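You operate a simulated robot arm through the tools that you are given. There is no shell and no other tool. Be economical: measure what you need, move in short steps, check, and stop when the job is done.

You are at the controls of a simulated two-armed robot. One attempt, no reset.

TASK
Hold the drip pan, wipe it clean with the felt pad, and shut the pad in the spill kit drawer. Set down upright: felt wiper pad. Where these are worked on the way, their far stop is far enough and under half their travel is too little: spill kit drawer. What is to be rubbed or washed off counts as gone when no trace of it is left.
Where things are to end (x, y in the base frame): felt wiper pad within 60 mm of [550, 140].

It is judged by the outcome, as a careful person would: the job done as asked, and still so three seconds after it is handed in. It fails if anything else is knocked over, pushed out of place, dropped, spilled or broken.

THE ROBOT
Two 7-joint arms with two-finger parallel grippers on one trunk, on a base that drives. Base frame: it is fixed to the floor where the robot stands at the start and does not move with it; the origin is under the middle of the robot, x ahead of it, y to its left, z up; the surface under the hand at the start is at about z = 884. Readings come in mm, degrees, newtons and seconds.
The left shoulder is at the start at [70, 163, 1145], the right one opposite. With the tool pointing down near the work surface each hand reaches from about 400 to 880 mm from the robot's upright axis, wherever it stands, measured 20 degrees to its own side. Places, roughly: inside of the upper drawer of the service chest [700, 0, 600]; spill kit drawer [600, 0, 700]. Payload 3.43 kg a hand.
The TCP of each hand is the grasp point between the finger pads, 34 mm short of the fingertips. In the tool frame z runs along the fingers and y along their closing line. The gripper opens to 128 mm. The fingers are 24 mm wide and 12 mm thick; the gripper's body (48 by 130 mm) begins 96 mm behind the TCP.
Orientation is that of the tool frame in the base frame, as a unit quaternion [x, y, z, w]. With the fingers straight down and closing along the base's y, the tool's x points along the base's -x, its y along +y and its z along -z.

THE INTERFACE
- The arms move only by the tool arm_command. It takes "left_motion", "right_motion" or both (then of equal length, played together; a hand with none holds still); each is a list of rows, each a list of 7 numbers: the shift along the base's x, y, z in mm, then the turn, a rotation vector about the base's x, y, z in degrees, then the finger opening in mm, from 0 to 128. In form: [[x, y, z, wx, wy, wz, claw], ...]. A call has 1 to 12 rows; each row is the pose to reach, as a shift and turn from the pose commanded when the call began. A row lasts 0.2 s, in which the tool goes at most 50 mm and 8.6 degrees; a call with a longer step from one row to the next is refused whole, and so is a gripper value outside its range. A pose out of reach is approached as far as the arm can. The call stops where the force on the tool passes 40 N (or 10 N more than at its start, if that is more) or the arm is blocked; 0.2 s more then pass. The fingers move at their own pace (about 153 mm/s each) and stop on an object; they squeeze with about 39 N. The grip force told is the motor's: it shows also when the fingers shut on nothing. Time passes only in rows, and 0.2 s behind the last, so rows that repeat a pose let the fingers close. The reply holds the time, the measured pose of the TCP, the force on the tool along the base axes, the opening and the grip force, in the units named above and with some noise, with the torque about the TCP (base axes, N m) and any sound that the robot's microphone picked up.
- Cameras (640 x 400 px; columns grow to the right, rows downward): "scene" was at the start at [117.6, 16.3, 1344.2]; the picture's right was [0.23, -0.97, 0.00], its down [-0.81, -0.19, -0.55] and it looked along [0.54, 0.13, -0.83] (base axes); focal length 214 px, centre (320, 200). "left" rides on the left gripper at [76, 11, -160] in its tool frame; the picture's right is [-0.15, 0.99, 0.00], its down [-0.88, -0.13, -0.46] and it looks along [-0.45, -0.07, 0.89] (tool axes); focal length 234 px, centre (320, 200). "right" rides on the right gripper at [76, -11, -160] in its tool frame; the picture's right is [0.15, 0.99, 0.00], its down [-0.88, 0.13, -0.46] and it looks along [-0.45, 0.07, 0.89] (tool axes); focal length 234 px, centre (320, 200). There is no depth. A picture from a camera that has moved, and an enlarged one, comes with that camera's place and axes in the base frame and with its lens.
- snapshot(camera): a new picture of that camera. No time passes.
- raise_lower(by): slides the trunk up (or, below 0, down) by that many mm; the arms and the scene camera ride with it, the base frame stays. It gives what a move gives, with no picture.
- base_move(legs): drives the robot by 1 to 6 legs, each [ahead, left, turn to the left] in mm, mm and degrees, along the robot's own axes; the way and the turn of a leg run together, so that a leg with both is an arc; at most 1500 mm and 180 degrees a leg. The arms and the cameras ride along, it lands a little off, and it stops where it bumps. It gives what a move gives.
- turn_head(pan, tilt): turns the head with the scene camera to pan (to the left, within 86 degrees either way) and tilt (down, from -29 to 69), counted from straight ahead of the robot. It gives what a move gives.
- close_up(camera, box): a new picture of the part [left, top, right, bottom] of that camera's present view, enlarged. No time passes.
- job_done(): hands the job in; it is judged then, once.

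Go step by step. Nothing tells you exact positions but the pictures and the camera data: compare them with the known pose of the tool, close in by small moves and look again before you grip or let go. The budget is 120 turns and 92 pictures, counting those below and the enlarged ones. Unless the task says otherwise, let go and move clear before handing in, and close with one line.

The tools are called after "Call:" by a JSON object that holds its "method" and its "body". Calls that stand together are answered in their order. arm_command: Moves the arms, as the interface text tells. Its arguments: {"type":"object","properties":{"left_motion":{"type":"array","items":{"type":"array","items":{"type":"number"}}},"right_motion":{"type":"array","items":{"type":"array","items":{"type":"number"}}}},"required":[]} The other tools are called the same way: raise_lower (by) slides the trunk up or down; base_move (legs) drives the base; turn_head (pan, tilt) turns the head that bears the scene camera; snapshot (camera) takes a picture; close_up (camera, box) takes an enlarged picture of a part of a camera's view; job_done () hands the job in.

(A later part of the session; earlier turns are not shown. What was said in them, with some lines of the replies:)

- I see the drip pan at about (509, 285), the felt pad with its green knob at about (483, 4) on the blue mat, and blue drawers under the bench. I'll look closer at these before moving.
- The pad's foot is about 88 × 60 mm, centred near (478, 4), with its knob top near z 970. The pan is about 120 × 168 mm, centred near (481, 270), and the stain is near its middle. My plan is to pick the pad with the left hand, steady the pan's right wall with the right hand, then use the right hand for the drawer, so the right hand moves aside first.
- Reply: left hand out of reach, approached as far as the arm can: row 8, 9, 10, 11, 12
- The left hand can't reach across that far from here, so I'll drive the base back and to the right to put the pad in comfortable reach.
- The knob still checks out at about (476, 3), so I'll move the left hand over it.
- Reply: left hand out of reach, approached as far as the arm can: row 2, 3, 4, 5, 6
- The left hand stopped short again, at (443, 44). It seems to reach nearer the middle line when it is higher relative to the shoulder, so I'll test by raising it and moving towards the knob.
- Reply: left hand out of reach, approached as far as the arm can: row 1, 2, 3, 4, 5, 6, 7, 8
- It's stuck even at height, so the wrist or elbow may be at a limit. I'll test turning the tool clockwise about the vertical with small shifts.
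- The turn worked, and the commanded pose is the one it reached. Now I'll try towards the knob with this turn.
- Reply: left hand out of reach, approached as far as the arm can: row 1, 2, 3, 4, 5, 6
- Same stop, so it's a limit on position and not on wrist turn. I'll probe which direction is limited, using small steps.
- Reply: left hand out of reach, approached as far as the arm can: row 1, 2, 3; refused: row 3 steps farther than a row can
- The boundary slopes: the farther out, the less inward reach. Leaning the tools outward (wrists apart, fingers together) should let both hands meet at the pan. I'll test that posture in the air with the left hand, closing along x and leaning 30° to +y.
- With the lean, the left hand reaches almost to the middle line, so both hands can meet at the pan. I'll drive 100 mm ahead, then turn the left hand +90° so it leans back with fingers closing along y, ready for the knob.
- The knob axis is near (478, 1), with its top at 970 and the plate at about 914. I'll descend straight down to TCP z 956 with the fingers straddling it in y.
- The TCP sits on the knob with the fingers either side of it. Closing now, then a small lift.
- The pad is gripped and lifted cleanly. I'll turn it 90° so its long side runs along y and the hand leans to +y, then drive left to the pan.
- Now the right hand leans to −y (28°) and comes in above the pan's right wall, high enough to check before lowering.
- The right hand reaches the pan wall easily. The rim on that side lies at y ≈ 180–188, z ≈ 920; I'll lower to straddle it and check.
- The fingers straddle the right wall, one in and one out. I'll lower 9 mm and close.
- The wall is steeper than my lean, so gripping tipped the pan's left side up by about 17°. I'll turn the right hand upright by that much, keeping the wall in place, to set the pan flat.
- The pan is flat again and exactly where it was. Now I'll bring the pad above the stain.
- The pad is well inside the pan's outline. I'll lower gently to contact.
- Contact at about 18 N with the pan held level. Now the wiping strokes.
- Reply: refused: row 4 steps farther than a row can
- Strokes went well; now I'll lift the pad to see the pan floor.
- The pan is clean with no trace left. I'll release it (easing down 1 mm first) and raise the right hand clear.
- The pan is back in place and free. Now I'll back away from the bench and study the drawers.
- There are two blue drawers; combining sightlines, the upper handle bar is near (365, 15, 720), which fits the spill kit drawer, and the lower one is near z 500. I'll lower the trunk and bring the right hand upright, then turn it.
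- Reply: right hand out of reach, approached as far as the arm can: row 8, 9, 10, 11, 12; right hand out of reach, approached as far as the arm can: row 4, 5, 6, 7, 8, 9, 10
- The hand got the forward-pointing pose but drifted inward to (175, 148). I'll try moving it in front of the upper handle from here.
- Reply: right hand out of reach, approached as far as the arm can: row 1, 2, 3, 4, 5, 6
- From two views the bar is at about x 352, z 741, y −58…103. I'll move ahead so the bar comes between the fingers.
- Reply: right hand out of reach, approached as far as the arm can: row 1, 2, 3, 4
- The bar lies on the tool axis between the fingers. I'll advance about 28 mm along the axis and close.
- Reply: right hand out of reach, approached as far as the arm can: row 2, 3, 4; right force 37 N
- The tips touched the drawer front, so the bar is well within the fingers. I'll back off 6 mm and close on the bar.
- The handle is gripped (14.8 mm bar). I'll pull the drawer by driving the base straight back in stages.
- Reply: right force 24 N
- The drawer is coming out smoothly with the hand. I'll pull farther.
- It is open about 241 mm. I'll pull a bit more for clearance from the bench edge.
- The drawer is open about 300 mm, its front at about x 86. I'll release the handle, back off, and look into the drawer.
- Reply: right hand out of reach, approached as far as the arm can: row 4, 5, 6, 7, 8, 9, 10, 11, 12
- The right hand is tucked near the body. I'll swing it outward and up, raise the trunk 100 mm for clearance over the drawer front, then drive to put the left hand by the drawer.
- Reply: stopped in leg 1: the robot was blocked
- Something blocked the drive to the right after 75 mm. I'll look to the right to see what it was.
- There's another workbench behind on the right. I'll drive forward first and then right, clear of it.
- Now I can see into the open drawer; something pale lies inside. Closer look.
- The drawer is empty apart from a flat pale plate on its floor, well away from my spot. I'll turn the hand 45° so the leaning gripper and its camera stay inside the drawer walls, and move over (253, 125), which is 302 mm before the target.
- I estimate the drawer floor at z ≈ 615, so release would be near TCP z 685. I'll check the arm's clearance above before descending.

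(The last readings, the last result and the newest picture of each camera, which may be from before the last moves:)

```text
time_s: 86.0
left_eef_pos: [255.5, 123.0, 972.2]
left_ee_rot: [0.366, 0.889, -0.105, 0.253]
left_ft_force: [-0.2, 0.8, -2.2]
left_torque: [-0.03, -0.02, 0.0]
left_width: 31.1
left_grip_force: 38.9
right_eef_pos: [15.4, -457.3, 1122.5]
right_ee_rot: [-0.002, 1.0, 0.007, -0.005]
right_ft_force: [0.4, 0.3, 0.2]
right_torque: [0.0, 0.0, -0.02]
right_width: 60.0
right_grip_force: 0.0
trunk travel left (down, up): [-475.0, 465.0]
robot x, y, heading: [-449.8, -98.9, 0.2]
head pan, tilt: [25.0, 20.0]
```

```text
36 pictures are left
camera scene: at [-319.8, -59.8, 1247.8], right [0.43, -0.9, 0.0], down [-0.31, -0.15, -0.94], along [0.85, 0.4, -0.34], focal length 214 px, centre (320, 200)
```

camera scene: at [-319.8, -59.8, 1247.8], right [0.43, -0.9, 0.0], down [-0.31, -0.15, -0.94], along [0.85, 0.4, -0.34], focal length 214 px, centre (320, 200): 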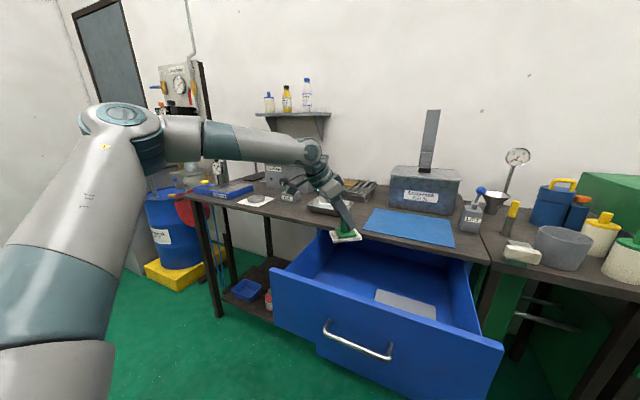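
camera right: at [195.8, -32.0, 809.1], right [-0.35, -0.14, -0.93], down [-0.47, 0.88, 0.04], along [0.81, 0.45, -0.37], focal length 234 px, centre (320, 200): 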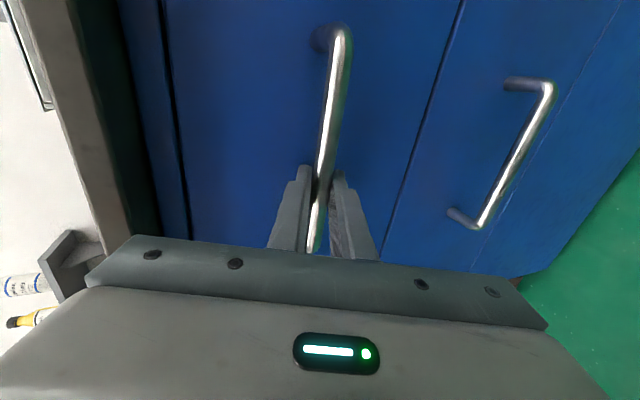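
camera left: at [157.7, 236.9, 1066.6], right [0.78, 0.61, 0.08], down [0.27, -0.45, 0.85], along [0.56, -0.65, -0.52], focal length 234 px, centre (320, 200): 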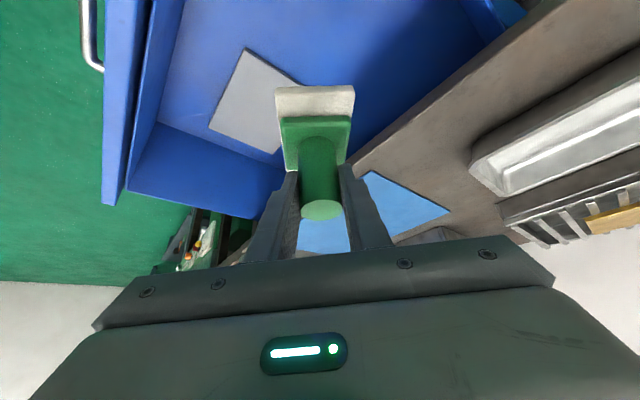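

The forearm stays clear of the bench, and lowering with the arm alone keeps the elbow high above the drawer front. Descending.

Call:
{"method": "arm_command", "body": {"left_motion": [[0, 0, -30, 0, 0, 0, 20], [0, 0, -60, 0, 0, 0, 20], [0, 0, -90, 0, 0, 0, 20], [0, 0, -120, 0, 0, 0, 20], [0, 0, -150, 0, 0, 0, 20], [0, 0, -180, 0, 0, 0, 20], [0, 0, -210, 0, 0, 0, 20], [0, 0, -240, 0, 0, 0, 20], [0, 0, -240, 0, 0, 0, 20]]}}

Call:
{"method": "snapshot", "body": {"camera": "scene"}}

Call:
{"method": "snapshot", "body": {"camera": "left"}}

```text
time_s: 88.0
left_eef_pos: [253.0, 124.7, 731.2]
left_ee_rot: [0.366, 0.889, -0.104, 0.255]
left_ft_force: [-0.2, -0.2, -2.1]
left_torque: [-0.03, -0.06, -0.03]
left_width: 30.9
left_grip_force: 38.9
right_eef_pos: [16.3, -458.2, 1121.7]
right_ee_rot: [-0.001, 1.0, 0.007, -0.005]
right_ft_force: [-1.0, 1.0, -0.2]
right_torque: [-0.01, -0.01, 0.01]
right_width: 59.9
right_grip_force: 0.1
trunk travel left (down, up): [-475.0, 465.0]
robot x, y, heading: [-455.4, -100.0, 0.2]
head pan, tilt: [25.0, 20.0]
```

```text
35 pictures are left
camera scene: at [-320.2, -59.9, 1248.0], right [0.43, -0.9, 0.0], down [-0.31, -0.15, -0.94], along [0.85, 0.4, -0.34], focal length 214 px, centre (320, 200)
```

scene: 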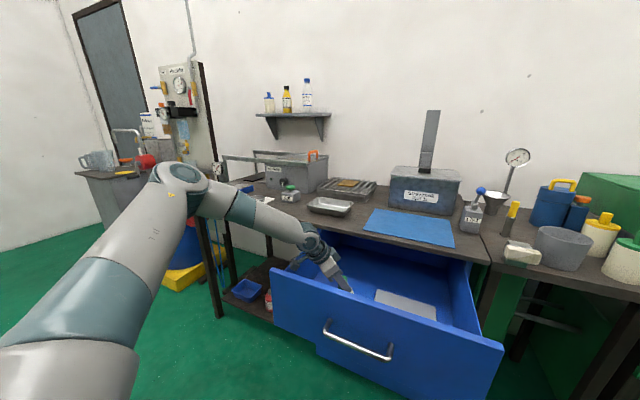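

```text
34 pictures are left
camera left: at [155.4, 237.7, 825.0], right [0.79, 0.61, 0.08], down [0.27, -0.45, 0.85], along [0.56, -0.65, -0.52], focal length 234 px, centre (320, 200)
```

left: 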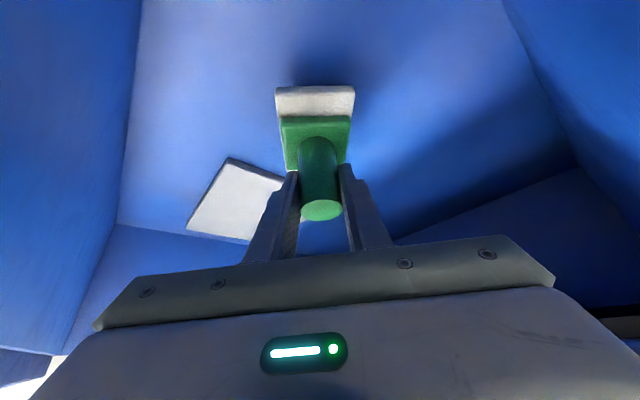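

All clear. I'll continue down slowly until the pad touches the drawer floor.

Call:
{"method": "arm_command", "body": {"left_motion": [[0, 0, -8, 0, 0, 0, 20], [0, 0, -16, 0, 0, 0, 20], [0, 0, -24, 0, 0, 0, 20], [0, 0, -30, 0, 0, 0, 20], [0, 0, -34, 0, 0, 0, 20], [0, 0, -38, 0, 0, 0, 20], [0, 0, -40, 0, 0, 0, 20]]}}

Call:
{"method": "snapshot", "body": {"camera": "left"}}

```text
time_s: 89.6
left_eef_pos: [253.2, 123.8, 696.3]
left_ee_rot: [0.367, 0.888, -0.104, 0.257]
left_ft_force: [2.6, 1.8, 30.2]
left_torque: [-0.27, 0.13, 0.0]
left_width: 31.3
left_grip_force: 39.2
right_eef_pos: [13.1, -458.9, 1124.1]
right_ee_rot: [-0.003, 1.0, 0.008, -0.003]
right_ft_force: [-0.5, -0.5, -0.8]
right_torque: [0.01, 0.02, 0.01]
right_width: 59.9
right_grip_force: 0.0
trunk travel left (down, up): [-475.0, 465.0]
robot x, y, heading: [-454.4, -98.5, 0.6]
head pan, tilt: [25.0, 20.0]
```

```text
33 pictures are left
camera left: at [156.6, 236.0, 789.5], right [0.79, 0.61, 0.08], down [0.26, -0.45, 0.85], along [0.56, -0.65, -0.51], focal length 234 px, centre (320, 200)
```

left: 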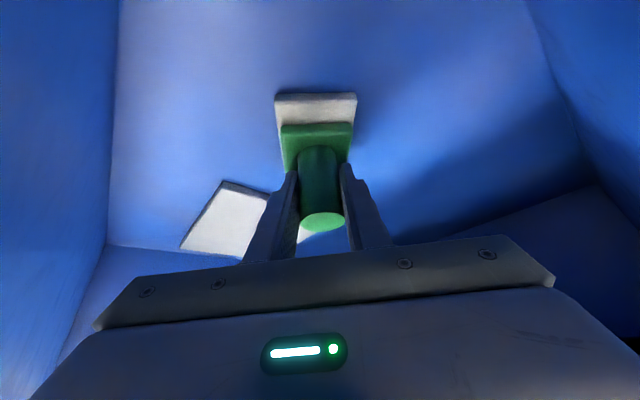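

The pad rests on the drawer floor. I'll ease the pressure, open, and lift straight up.

Call:
{"method": "arm_command", "body": {"left_motion": [[0, 0, 2, 0, 0, 0, 20], [0, 0, 2, 0, 0, 0, 34], [0, 0, 2, 0, 0, 0, 50], [0, 0, 2, 0, 0, 0, 64], [0, 0, 2, 0, 0, 0, 64], [0, 0, 30, 0, 0, 0, 64], [0, 0, 65, 0, 0, 0, 64], [0, 0, 100, 0, 0, 0, 64], [0, 0, 140, 0, 0, 0, 64], [0, 0, 180, 0, 0, 0, 64], [0, 0, 220, 0, 0, 0, 64], [0, 0, 260, 0, 0, 0, 64]]}}

Call:
{"method": "snapshot", "body": {"camera": "left"}}

Call:
{"method": "snapshot", "body": {"camera": "scene"}}

```text
time_s: 92.2
left_eef_pos: [253.7, 123.6, 952.1]
left_ee_rot: [0.367, 0.889, -0.105, 0.254]
left_ft_force: [0.7, -0.2, 0.0]
left_torque: [0.05, 0.01, 0.0]
left_width: 64.2
left_grip_force: 0.1
right_eef_pos: [14.7, -458.9, 1121.6]
right_ee_rot: [-0.002, 1.0, 0.007, -0.005]
right_ft_force: [0.1, -0.9, 0.4]
right_torque: [-0.02, 0.0, 0.02]
right_width: 59.8
right_grip_force: 0.1
trunk travel left (down, up): [-475.0, 465.0]
robot x, y, heading: [-453.7, -97.2, 0.4]
head pan, tilt: [25.0, 20.0]
```

```text
32 pictures are left
camera left: at [157.1, 236.8, 1046.5], right [0.79, 0.61, 0.08], down [0.27, -0.45, 0.85], along [0.56, -0.65, -0.52], focal length 234 px, centre (320, 200)
```

left: 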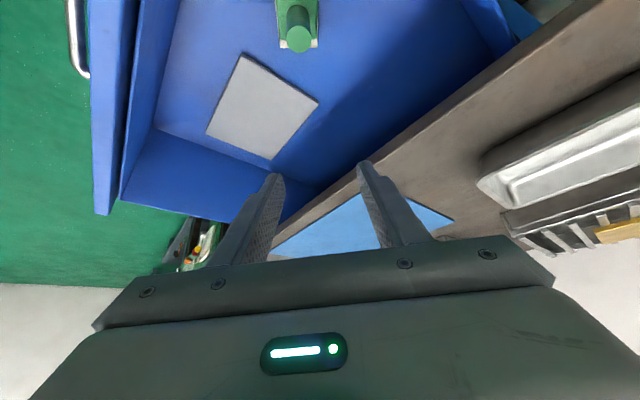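

```text
31 pictures are left
camera scene: at [-320.4, -60.5, 1248.0], right [0.43, -0.9, 0.0], down [-0.31, -0.15, -0.94], along [0.85, 0.4, -0.34], focal length 214 px, centre (320, 200)
```

scene: 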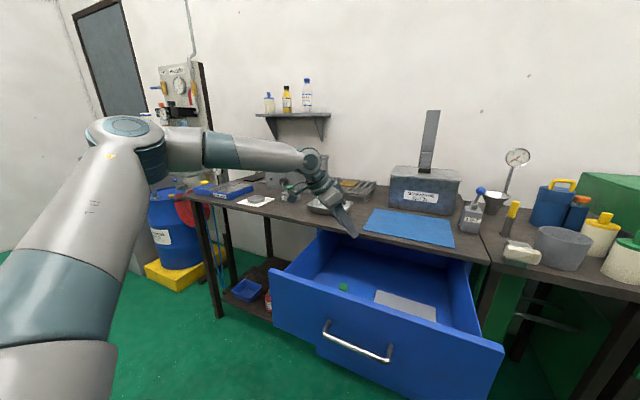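

The pad stands upright at about (249, 119), which closes to about (551, 119). Next I'll push the drawer shut with the right hand. First I lift the left hand a little, then drive left and back to get working room.

Call:
{"method": "arm_command", "body": {"left_motion": [[0, 0, 30, 0, 0, 0, 40], [0, 0, 60, 0, 0, 0, 20], [0, 0, 60, 0, 0, 0, 20]]}}

Call:
{"method": "base_move", "body": {"legs": [[0, 320, -0.4], [-130, 0, 0]]}}

Call:
{"method": "raise_lower", "body": {"by": -100}}

Call:
{"method": "arm_command", "body": {"right_motion": [[0, 10, -20, 0, -8, 0, 20], [0, 20, -40, 0, -16, 0, 0], [0, 35, -60, 0, -24, 0, 0], [0, 50, -80, 0, -32, 0, 0], [0, 75, -110, 0, -32, 0, 0], [0, 100, -140, 0, -32, 0, 0], [0, 100, -140, 0, -32, 0, 0]]}}

Call:
{"method": "turn_head", "body": {"pan": -15, "tilt": 45}}

Call:
{"method": "snapshot", "body": {"camera": "scene"}}

```text
time_s: 93.0
left_eef_pos: [254.0, 124.0, 1012.7]
left_ee_rot: [0.366, 0.889, -0.106, 0.255]
left_ft_force: [1.2, -0.8, -0.1]
left_torque: [-0.03, 0.0, 0.0]
left_width: 19.8
left_grip_force: 0.0
right_eef_pos: [14.9, -456.9, 1122.7]
right_ee_rot: [-0.002, 1.0, 0.007, -0.005]
right_ft_force: [0.0, -0.1, 0.9]
right_torque: [-0.02, 0.0, -0.02]
right_width: 60.0
right_grip_force: 0.1
trunk travel left (down, up): [-475.0, 465.0]
robot x, y, heading: [-452.8, -100.8, 0.4]
head pan, tilt: [25.0, 20.0]
```

```text
time_s: 96.0
left_eef_pos: [124.7, 441.5, 1014.5]
left_ee_rot: [0.37, 0.887, -0.107, 0.255]
left_ft_force: [-1.2, 0.4, -0.3]
left_torque: [0.0, -0.01, -0.03]
left_width: 20.1
left_grip_force: 0.1
right_eef_pos: [-116.4, -139.8, 1121.7]
right_ee_rot: [0.002, 1.0, 0.007, -0.005]
right_ft_force: [0.7, 0.2, -0.3]
right_torque: [0.02, -0.04, 0.03]
right_width: 59.9
right_grip_force: 0.1
trunk travel left (down, up): [-475.0, 465.0]
robot x, y, heading: [-583.4, 218.9, -0.0]
head pan, tilt: [25.0, 20.0]
```

```text
time_s: 97.3
left_eef_pos: [125.3, 440.8, 912.9]
left_ee_rot: [0.37, 0.887, -0.107, 0.254]
left_ft_force: [-0.1, 0.0, 1.2]
left_torque: [-0.01, -0.01, -0.04]
left_width: 19.8
left_grip_force: 0.1
right_eef_pos: [-116.8, -138.3, 1021.8]
right_ee_rot: [0.002, 1.0, 0.007, -0.005]
right_ft_force: [-0.6, 0.3, 0.5]
right_torque: [-0.01, -0.02, 0.01]
right_width: 60.0
right_grip_force: 0.1
trunk travel left (down, up): [-375.0, 565.0]
robot x, y, heading: [-581.8, 220.3, -0.2]
head pan, tilt: [25.0, 20.0]
```

```text
time_s: 98.9
left_eef_pos: [126.4, 440.4, 912.6]
left_ee_rot: [0.369, 0.888, -0.106, 0.254]
left_ft_force: [0.8, -0.6, -1.1]
left_torque: [0.04, 0.01, 0.03]
left_width: 20.3
left_grip_force: 0.0
right_eef_pos: [-115.9, -38.9, 881.6]
right_ee_rot: [0.0, 0.962, 0.008, 0.272]
right_ft_force: [0.1, -0.2, -0.3]
right_torque: [0.0, -0.03, -0.01]
right_width: 0.0
right_grip_force: 32.8
trunk travel left (down, up): [-375.0, 565.0]
robot x, y, heading: [-583.8, 220.1, -0.2]
head pan, tilt: [25.0, 20.0]
```

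```text
time_s: 100.0
left_eef_pos: [125.2, 441.1, 912.8]
left_ee_rot: [0.37, 0.888, -0.107, 0.253]
left_ft_force: [0.4, 0.3, 0.4]
left_torque: [0.04, -0.01, -0.01]
left_width: 20.3
left_grip_force: 0.0
right_eef_pos: [-114.3, -40.0, 882.4]
right_ee_rot: [0.0, 0.962, 0.006, 0.271]
right_ft_force: [-0.1, -0.9, -0.3]
right_torque: [0.01, -0.02, -0.03]
right_width: 0.0
right_grip_force: 33.2
trunk travel left (down, up): [-375.0, 565.0]
robot x, y, heading: [-579.2, 224.3, -0.1]
head pan, tilt: [-15.0, 45.0]
```

```text
30 pictures are left
camera scene: at [-454.7, 200.0, 1109.3], right [-0.26, -0.97, 0.0], down [-0.68, 0.18, -0.71], along [0.68, -0.18, -0.71], focal length 214 px, centre (320, 200)
```

scene: 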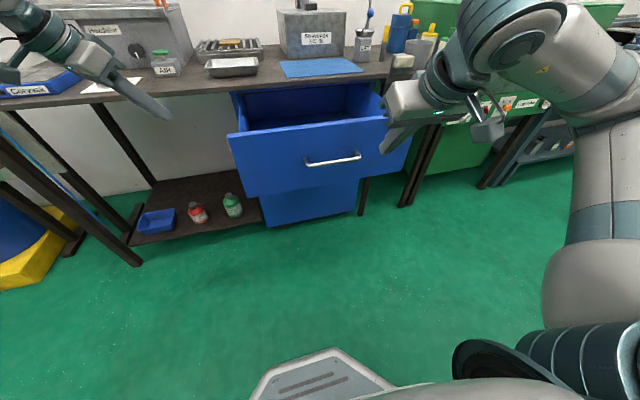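

The handle centre is confirmed at about (50, 29, 742). I'll bring the closed right fingers down in front of the bar and raise the left hand well above the bench.

Call:
{"method": "arm_command", "body": {"right_motion": [[0, 15, -25, 0, 0, 0, 0], [0, 30, -55, 0, 0, 0, 0], [0, 45, -85, 0, 0, 0, 0], [25, 60, -110, 0, 0, 0, 0], [55, 62, -130, 0, 0, 0, 0], [85, 62, -130, 0, 0, 0, 0], [85, 62, -130, 0, 0, 0, 0]], "left_motion": [[0, 0, 35, 0, 0, 0, 20], [0, 0, 70, 0, 0, 0, 20], [0, 0, 105, 0, 0, 0, 20], [0, 0, 140, 0, 0, 0, 20], [0, 0, 175, 0, 0, 0, 20], [0, 0, 200, 0, 0, 0, 20], [0, 0, 200, 0, 0, 0, 20]]}}

Call:
{"method": "snapshot", "body": {"camera": "right"}}

Call:
{"method": "snapshot", "body": {"camera": "scene"}}

```text
time_s: 101.6
left_eef_pos: [124.9, 440.9, 1104.9]
left_ee_rot: [0.369, 0.888, -0.106, 0.254]
left_ft_force: [1.3, 0.8, 0.7]
left_torque: [-0.02, 0.02, 0.0]
left_width: 19.8
left_grip_force: 0.0
left hand out of reach, approached as far as the arm can: row 6, 7
right_eef_pos: [-31.5, 19.7, 751.8]
right_ee_rot: [-0.001, 0.963, 0.007, 0.27]
right_ft_force: [0.7, -0.2, 0.8]
right_torque: [-0.01, 0.03, 0.0]
right_width: 0.0
right_grip_force: 33.0
right hand out of reach, approached as far as the arm can: row 2, 3
trunk travel left (down, up): [-375.0, 565.0]
robot x, y, heading: [-582.6, 221.9, -0.1]
head pan, tilt: [-15.0, 45.0]
```

```text
29 pictures are left
camera right: at [-181.3, 6.7, 848.0], right [-0.13, 0.99, -0.06], down [0.51, 0.12, 0.85], along [0.85, 0.08, -0.52], focal length 234 px, centre (320, 200)
```

right: 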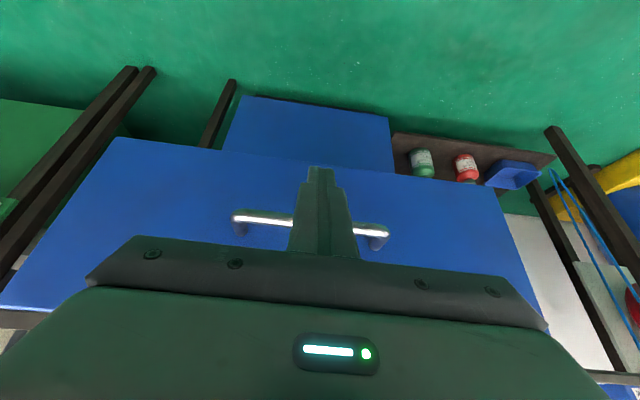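

```text
28 pictures are left
camera scene: at [-455.3, 199.8, 1109.4], right [-0.26, -0.97, 0.0], down [-0.68, 0.18, -0.71], along [0.68, -0.18, -0.71], focal length 214 px, centre (320, 200)
```

scene: 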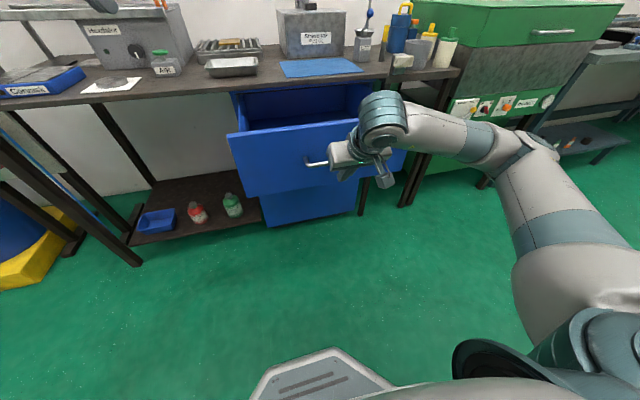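

The closed fingers are in front of the bar. I'll pull the left hand back a bit and drive forward to push.

Call:
{"method": "arm_command", "body": {"left_motion": [[-40, 0, 0, 0, 0, 0, 20], [-80, 0, 0, 0, 0, 0, 20], [-120, 0, 0, 0, 0, 0, 20], [-160, 0, 0, 0, 0, 0, 20], [-180, 0, 0, 0, 0, 0, 20]]}}

Call:
{"method": "base_move", "body": {"legs": [[130, 0, 0]]}}

Call:
{"method": "snapshot", "body": {"camera": "scene"}}

```text
time_s: 102.8
left_eef_pos: [-55.0, 441.0, 1104.4]
left_ee_rot: [0.369, 0.888, -0.106, 0.254]
left_ft_force: [-0.5, -0.2, -0.3]
left_torque: [0.0, -0.05, 0.01]
left_width: 20.3
left_grip_force: 0.0
right_eef_pos: [-32.8, 18.8, 750.9]
right_ee_rot: [0.0, 0.963, 0.008, 0.271]
right_ft_force: [0.5, 0.0, 0.3]
right_torque: [-0.02, -0.01, -0.03]
right_width: 0.1
right_grip_force: 33.2
trunk travel left (down, up): [-375.0, 565.0]
robot x, y, heading: [-582.7, 220.2, -0.3]
head pan, tilt: [-15.0, 45.0]
```

```text
time_s: 104.1
left_eef_pos: [78.3, 439.7, 1103.7]
left_ee_rot: [0.37, 0.887, -0.107, 0.253]
left_ft_force: [0.5, -0.1, 0.8]
left_torque: [-0.01, 0.02, -0.02]
left_width: 20.3
left_grip_force: 0.0
right_eef_pos: [99.6, 18.5, 751.2]
right_ee_rot: [0.001, 0.963, 0.006, 0.27]
right_ft_force: [0.4, -0.3, 0.6]
right_torque: [0.03, 0.01, 0.0]
right_width: 0.0
right_grip_force: 32.5
trunk travel left (down, up): [-375.0, 565.0]
robot x, y, heading: [-451.7, 218.7, -0.2]
head pan, tilt: [-15.0, 45.0]
```

```text
27 pictures are left
camera scene: at [-322.9, 199.6, 1109.1], right [-0.26, -0.97, 0.0], down [-0.68, 0.18, -0.71], along [0.68, -0.18, -0.71], focal length 214 px, centre (320, 200)
```

scene: 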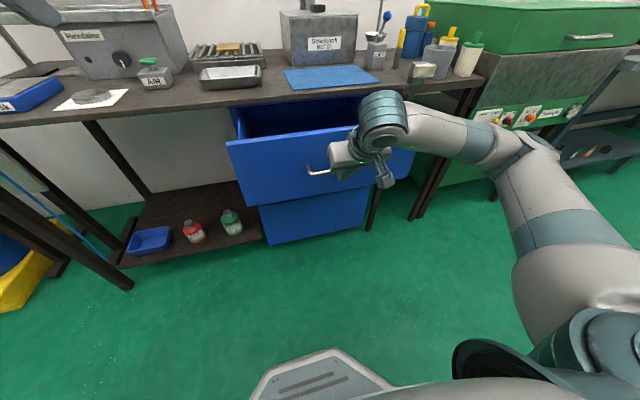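

The drawer is sliding in. Continuing.

Call:
{"method": "base_move", "body": {"legs": [[150, 0, 0]]}}

Call:
{"method": "snapshot", "body": {"camera": "scene"}}

Call:
{"method": "snapshot", "body": {"camera": "right"}}

```text
time_s: 105.4
left_eef_pos: [226.3, 440.0, 1102.7]
left_ee_rot: [0.369, 0.888, -0.106, 0.254]
left_ft_force: [0.3, 0.2, 0.3]
left_torque: [-0.02, 0.05, -0.03]
left_width: 20.2
left_grip_force: 0.2
right_eef_pos: [248.9, 20.1, 751.5]
right_ee_rot: [-0.001, 0.963, 0.007, 0.27]
right_ft_force: [0.3, 0.0, -0.6]
right_torque: [-0.01, -0.05, -0.02]
right_width: 0.2
right_grip_force: 32.5
trunk travel left (down, up): [-375.0, 565.0]
robot x, y, heading: [-303.6, 225.2, -0.2]
head pan, tilt: [-15.0, 45.0]
```

```text
26 pictures are left
camera scene: at [-174.3, 199.4, 1109.1], right [-0.26, -0.97, 0.0], down [-0.68, 0.18, -0.71], along [0.68, -0.18, -0.71], focal length 214 px, centre (320, 200)
```

scene: 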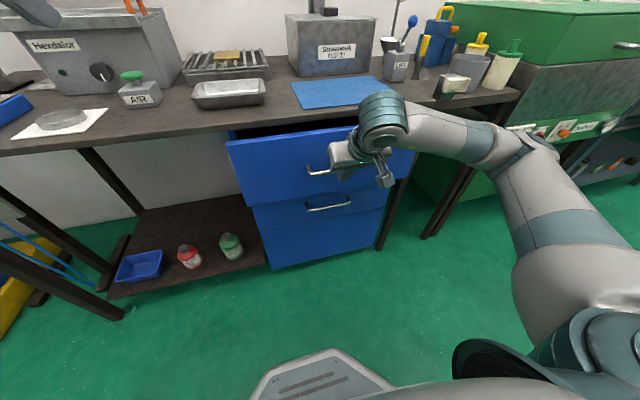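

```text
25 pictures are left
camera right: at [99.0, 6.1, 847.6], right [-0.13, 0.99, -0.06], down [0.51, 0.12, 0.85], along [0.85, 0.08, -0.52], focal length 234 px, centre (320, 200)
```

right: 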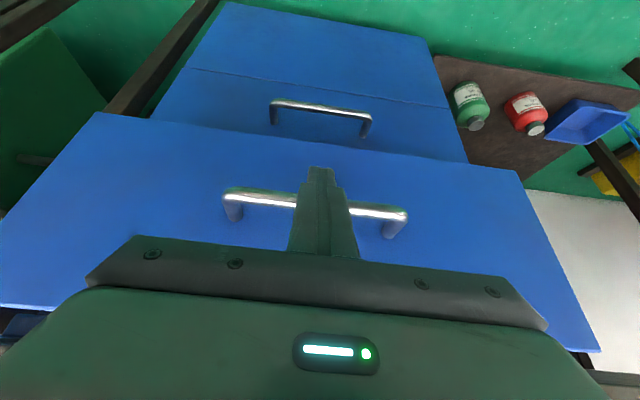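

Call:
{"method": "base_move", "body": {"legs": [[50, 0, 0]]}}

Call:
{"method": "arm_command", "body": {"right_motion": [[8, 0, 0, 0, 0, 0, 0], [16, 0, 0, 0, 0, 0, 0], [22, 0, 0, 0, 0, 0, 0], [28, 0, 0, 0, 0, 0, 0], [34, 0, 0, 0, 0, 0, 0], [40, 0, 0, 0, 0, 0, 0], [46, 0, 0, 0, 0, 0, 0]]}}

Call:
{"method": "snapshot", "body": {"camera": "scene"}}

Call:
{"method": "snapshot", "body": {"camera": "right"}}

```text
time_s: 106.4
left_eef_pos: [276.5, 441.2, 1102.8]
left_ee_rot: [0.369, 0.888, -0.106, 0.253]
left_ft_force: [0.1, -0.6, -0.7]
left_torque: [-0.02, 0.07, -0.03]
left_width: 19.9
left_grip_force: 0.2
right_eef_pos: [297.0, 19.7, 751.1]
right_ee_rot: [0.0, 0.963, 0.007, 0.27]
right_ft_force: [0.8, 0.2, -0.6]
right_torque: [0.02, 0.02, 0.01]
right_width: 0.1
right_grip_force: 32.9
trunk travel left (down, up): [-375.0, 565.0]
robot x, y, heading: [-253.3, 221.4, -0.2]
head pan, tilt: [-15.0, 45.0]
```

```text
time_s: 107.5
left_eef_pos: [273.1, 438.7, 1104.6]
left_ee_rot: [0.369, 0.888, -0.106, 0.254]
left_ft_force: [-0.1, 1.0, 0.5]
left_torque: [-0.01, 0.01, -0.02]
left_width: 20.2
left_grip_force: 0.0
right_eef_pos: [323.2, 19.7, 746.6]
right_ee_rot: [-0.004, 0.965, 0.005, 0.262]
right_ft_force: [-6.7, -1.2, -1.6]
right_torque: [-0.01, 0.07, -0.01]
right_width: 0.0
right_grip_force: 33.0
trunk travel left (down, up): [-375.0, 565.0]
robot x, y, heading: [-257.7, 220.1, -0.2]
head pan, tilt: [-15.0, 45.0]
stopped in row 5 (right hand): the force on the tool passed its limit at 49 N (the readings are from after the stop); the commanded pose is now the measured one
```

```text
24 pictures are left
camera scene: at [-127.7, 199.2, 1109.3], right [-0.26, -0.96, 0.0], down [-0.68, 0.19, -0.71], along [0.68, -0.19, -0.71], focal length 214 px, centre (320, 200)
```

scene: 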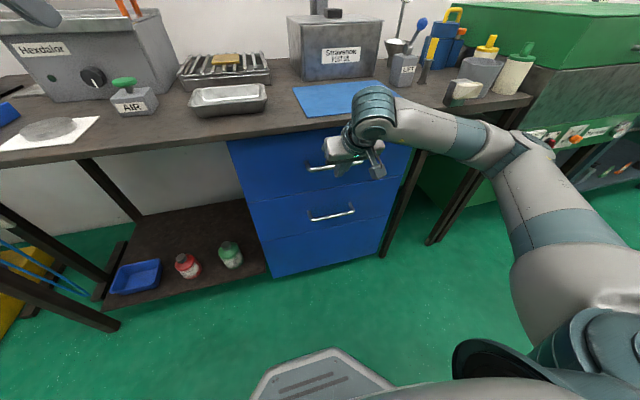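

```text
23 pictures are left
camera right: at [175.0, 5.8, 845.9], right [-0.14, 0.99, -0.07], down [0.53, 0.13, 0.84], along [0.84, 0.08, -0.54], focal length 234 px, centre (320, 200)
```

right: 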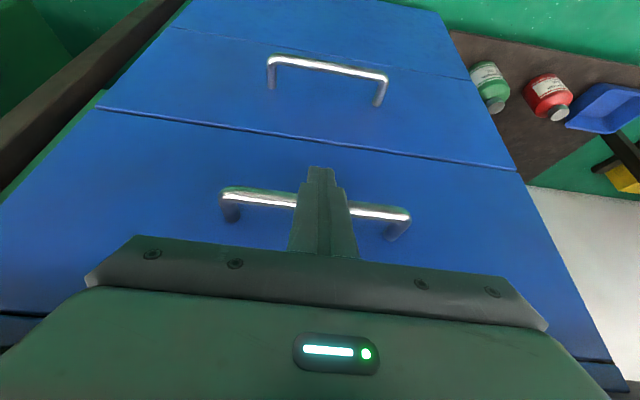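

The drawer hit its stop (49 N) with its front flush. I'll back away and check everything.

Call:
{"method": "base_move", "body": {"legs": [[-200, 0, 0]]}}

Call:
{"method": "arm_command", "body": {"right_motion": [[0, -20, 20, 0, 0, 0, 0], [0, -50, 50, 0, 0, 0, 0], [0, -80, 80, 0, 0, 0, 0], [0, -110, 100, 0, 0, 0, 0], [0, -140, 120, 0, 0, 0, 0]]}}

Call:
{"method": "turn_head", "body": {"pan": -5, "tilt": 35}}

Call:
{"method": "snapshot", "body": {"camera": "scene"}}

Call:
{"method": "close_up", "body": {"camera": "scene", "box": [200, 90, 440, 240]}}

```text
time_s: 109.1
left_eef_pos: [74.3, 441.6, 1105.2]
left_ee_rot: [0.368, 0.888, -0.106, 0.254]
left_ft_force: [-0.9, 0.1, 0.0]
left_torque: [0.04, -0.01, 0.03]
left_width: 19.9
left_grip_force: 0.1
right_eef_pos: [126.5, 20.8, 746.8]
right_ee_rot: [-0.004, 0.964, 0.006, 0.264]
right_ft_force: [0.5, -0.5, -0.3]
right_torque: [-0.02, -0.01, 0.02]
right_width: 0.0
right_grip_force: 32.9
trunk travel left (down, up): [-375.0, 565.0]
robot x, y, heading: [-452.1, 218.7, -0.2]
head pan, tilt: [-15.0, 45.0]
```

```text
time_s: 110.3
left_eef_pos: [74.0, 441.9, 1104.5]
left_ee_rot: [0.368, 0.888, -0.106, 0.254]
left_ft_force: [-0.6, 0.1, 0.2]
left_torque: [0.01, 0.0, -0.02]
left_width: 19.9
left_grip_force: 0.1
right_eef_pos: [127.4, -120.0, 870.6]
right_ee_rot: [-0.006, 0.965, 0.006, 0.264]
right_ft_force: [-0.5, 0.0, 0.1]
right_torque: [-0.01, -0.02, 0.0]
right_width: 0.0
right_grip_force: 32.9
trunk travel left (down, up): [-375.0, 565.0]
robot x, y, heading: [-454.5, 223.6, -0.0]
head pan, tilt: [-15.0, 45.0]
```

```text
time_s: 111.1
left_eef_pos: [75.2, 440.0, 1104.4]
left_ee_rot: [0.368, 0.888, -0.105, 0.254]
left_ft_force: [-0.5, -0.2, -0.7]
left_torque: [-0.03, -0.04, 0.0]
left_width: 20.0
left_grip_force: 0.0
right_eef_pos: [126.2, -119.4, 867.9]
right_ee_rot: [-0.005, 0.965, 0.006, 0.263]
right_ft_force: [-0.2, -0.6, -0.5]
right_torque: [0.0, 0.02, 0.0]
right_width: 0.0
right_grip_force: 32.9
trunk travel left (down, up): [-375.0, 565.0]
robot x, y, heading: [-451.7, 219.1, 0.1]
head pan, tilt: [-5.0, 35.0]
```

```text
22 pictures are left
camera scene: at [-316.3, 213.0, 1124.0], right [-0.09, -1.0, 0.0], down [-0.57, 0.05, -0.82], along [0.82, -0.07, -0.57], focal length 214 px, centre (320, 200)
```

scene: 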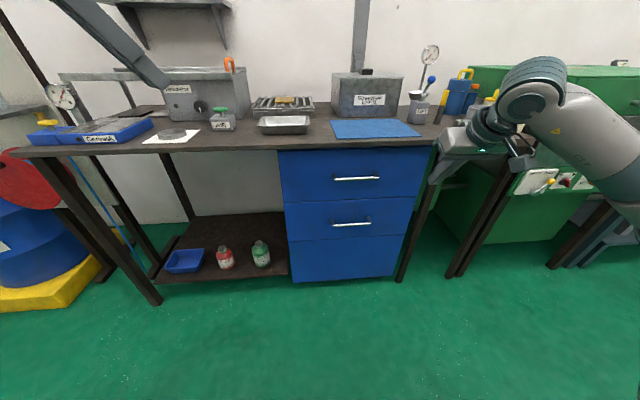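

```text
2.67 times, centred on (320, 165) of scene
camera zoom: at [-316.3, 213.0, 1124.0], right [-0.09, -1.0, 0.0], down [-0.57, 0.05, -0.82], along [0.82, -0.07, -0.57], focal length 572 px, centre (320, 293)
```

zoom: 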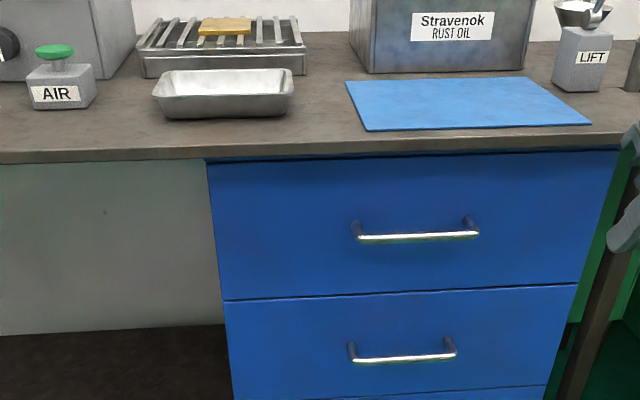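

The drawer is shut flush with the pad inside, the pan is clean and in its place, and nothing else has been disturbed. I'm handing in.

Call:
{"method": "job_done", "body": {}}

```text
The job is handed in.
```

I held the drip pan, wiped it clean, and shut the felt pad upright in the upper blue drawer, at an estimated (551, 119), about 21 mm from the target. I didn't reopen the drawer to check that the pad stayed put as it closed. Neither blue drawer has a visible label; I took the upper one as the spill kit drawer because its height matches the given place. While driving back, the base bumped the workbench behind on the right; I saw nothing displaced there.
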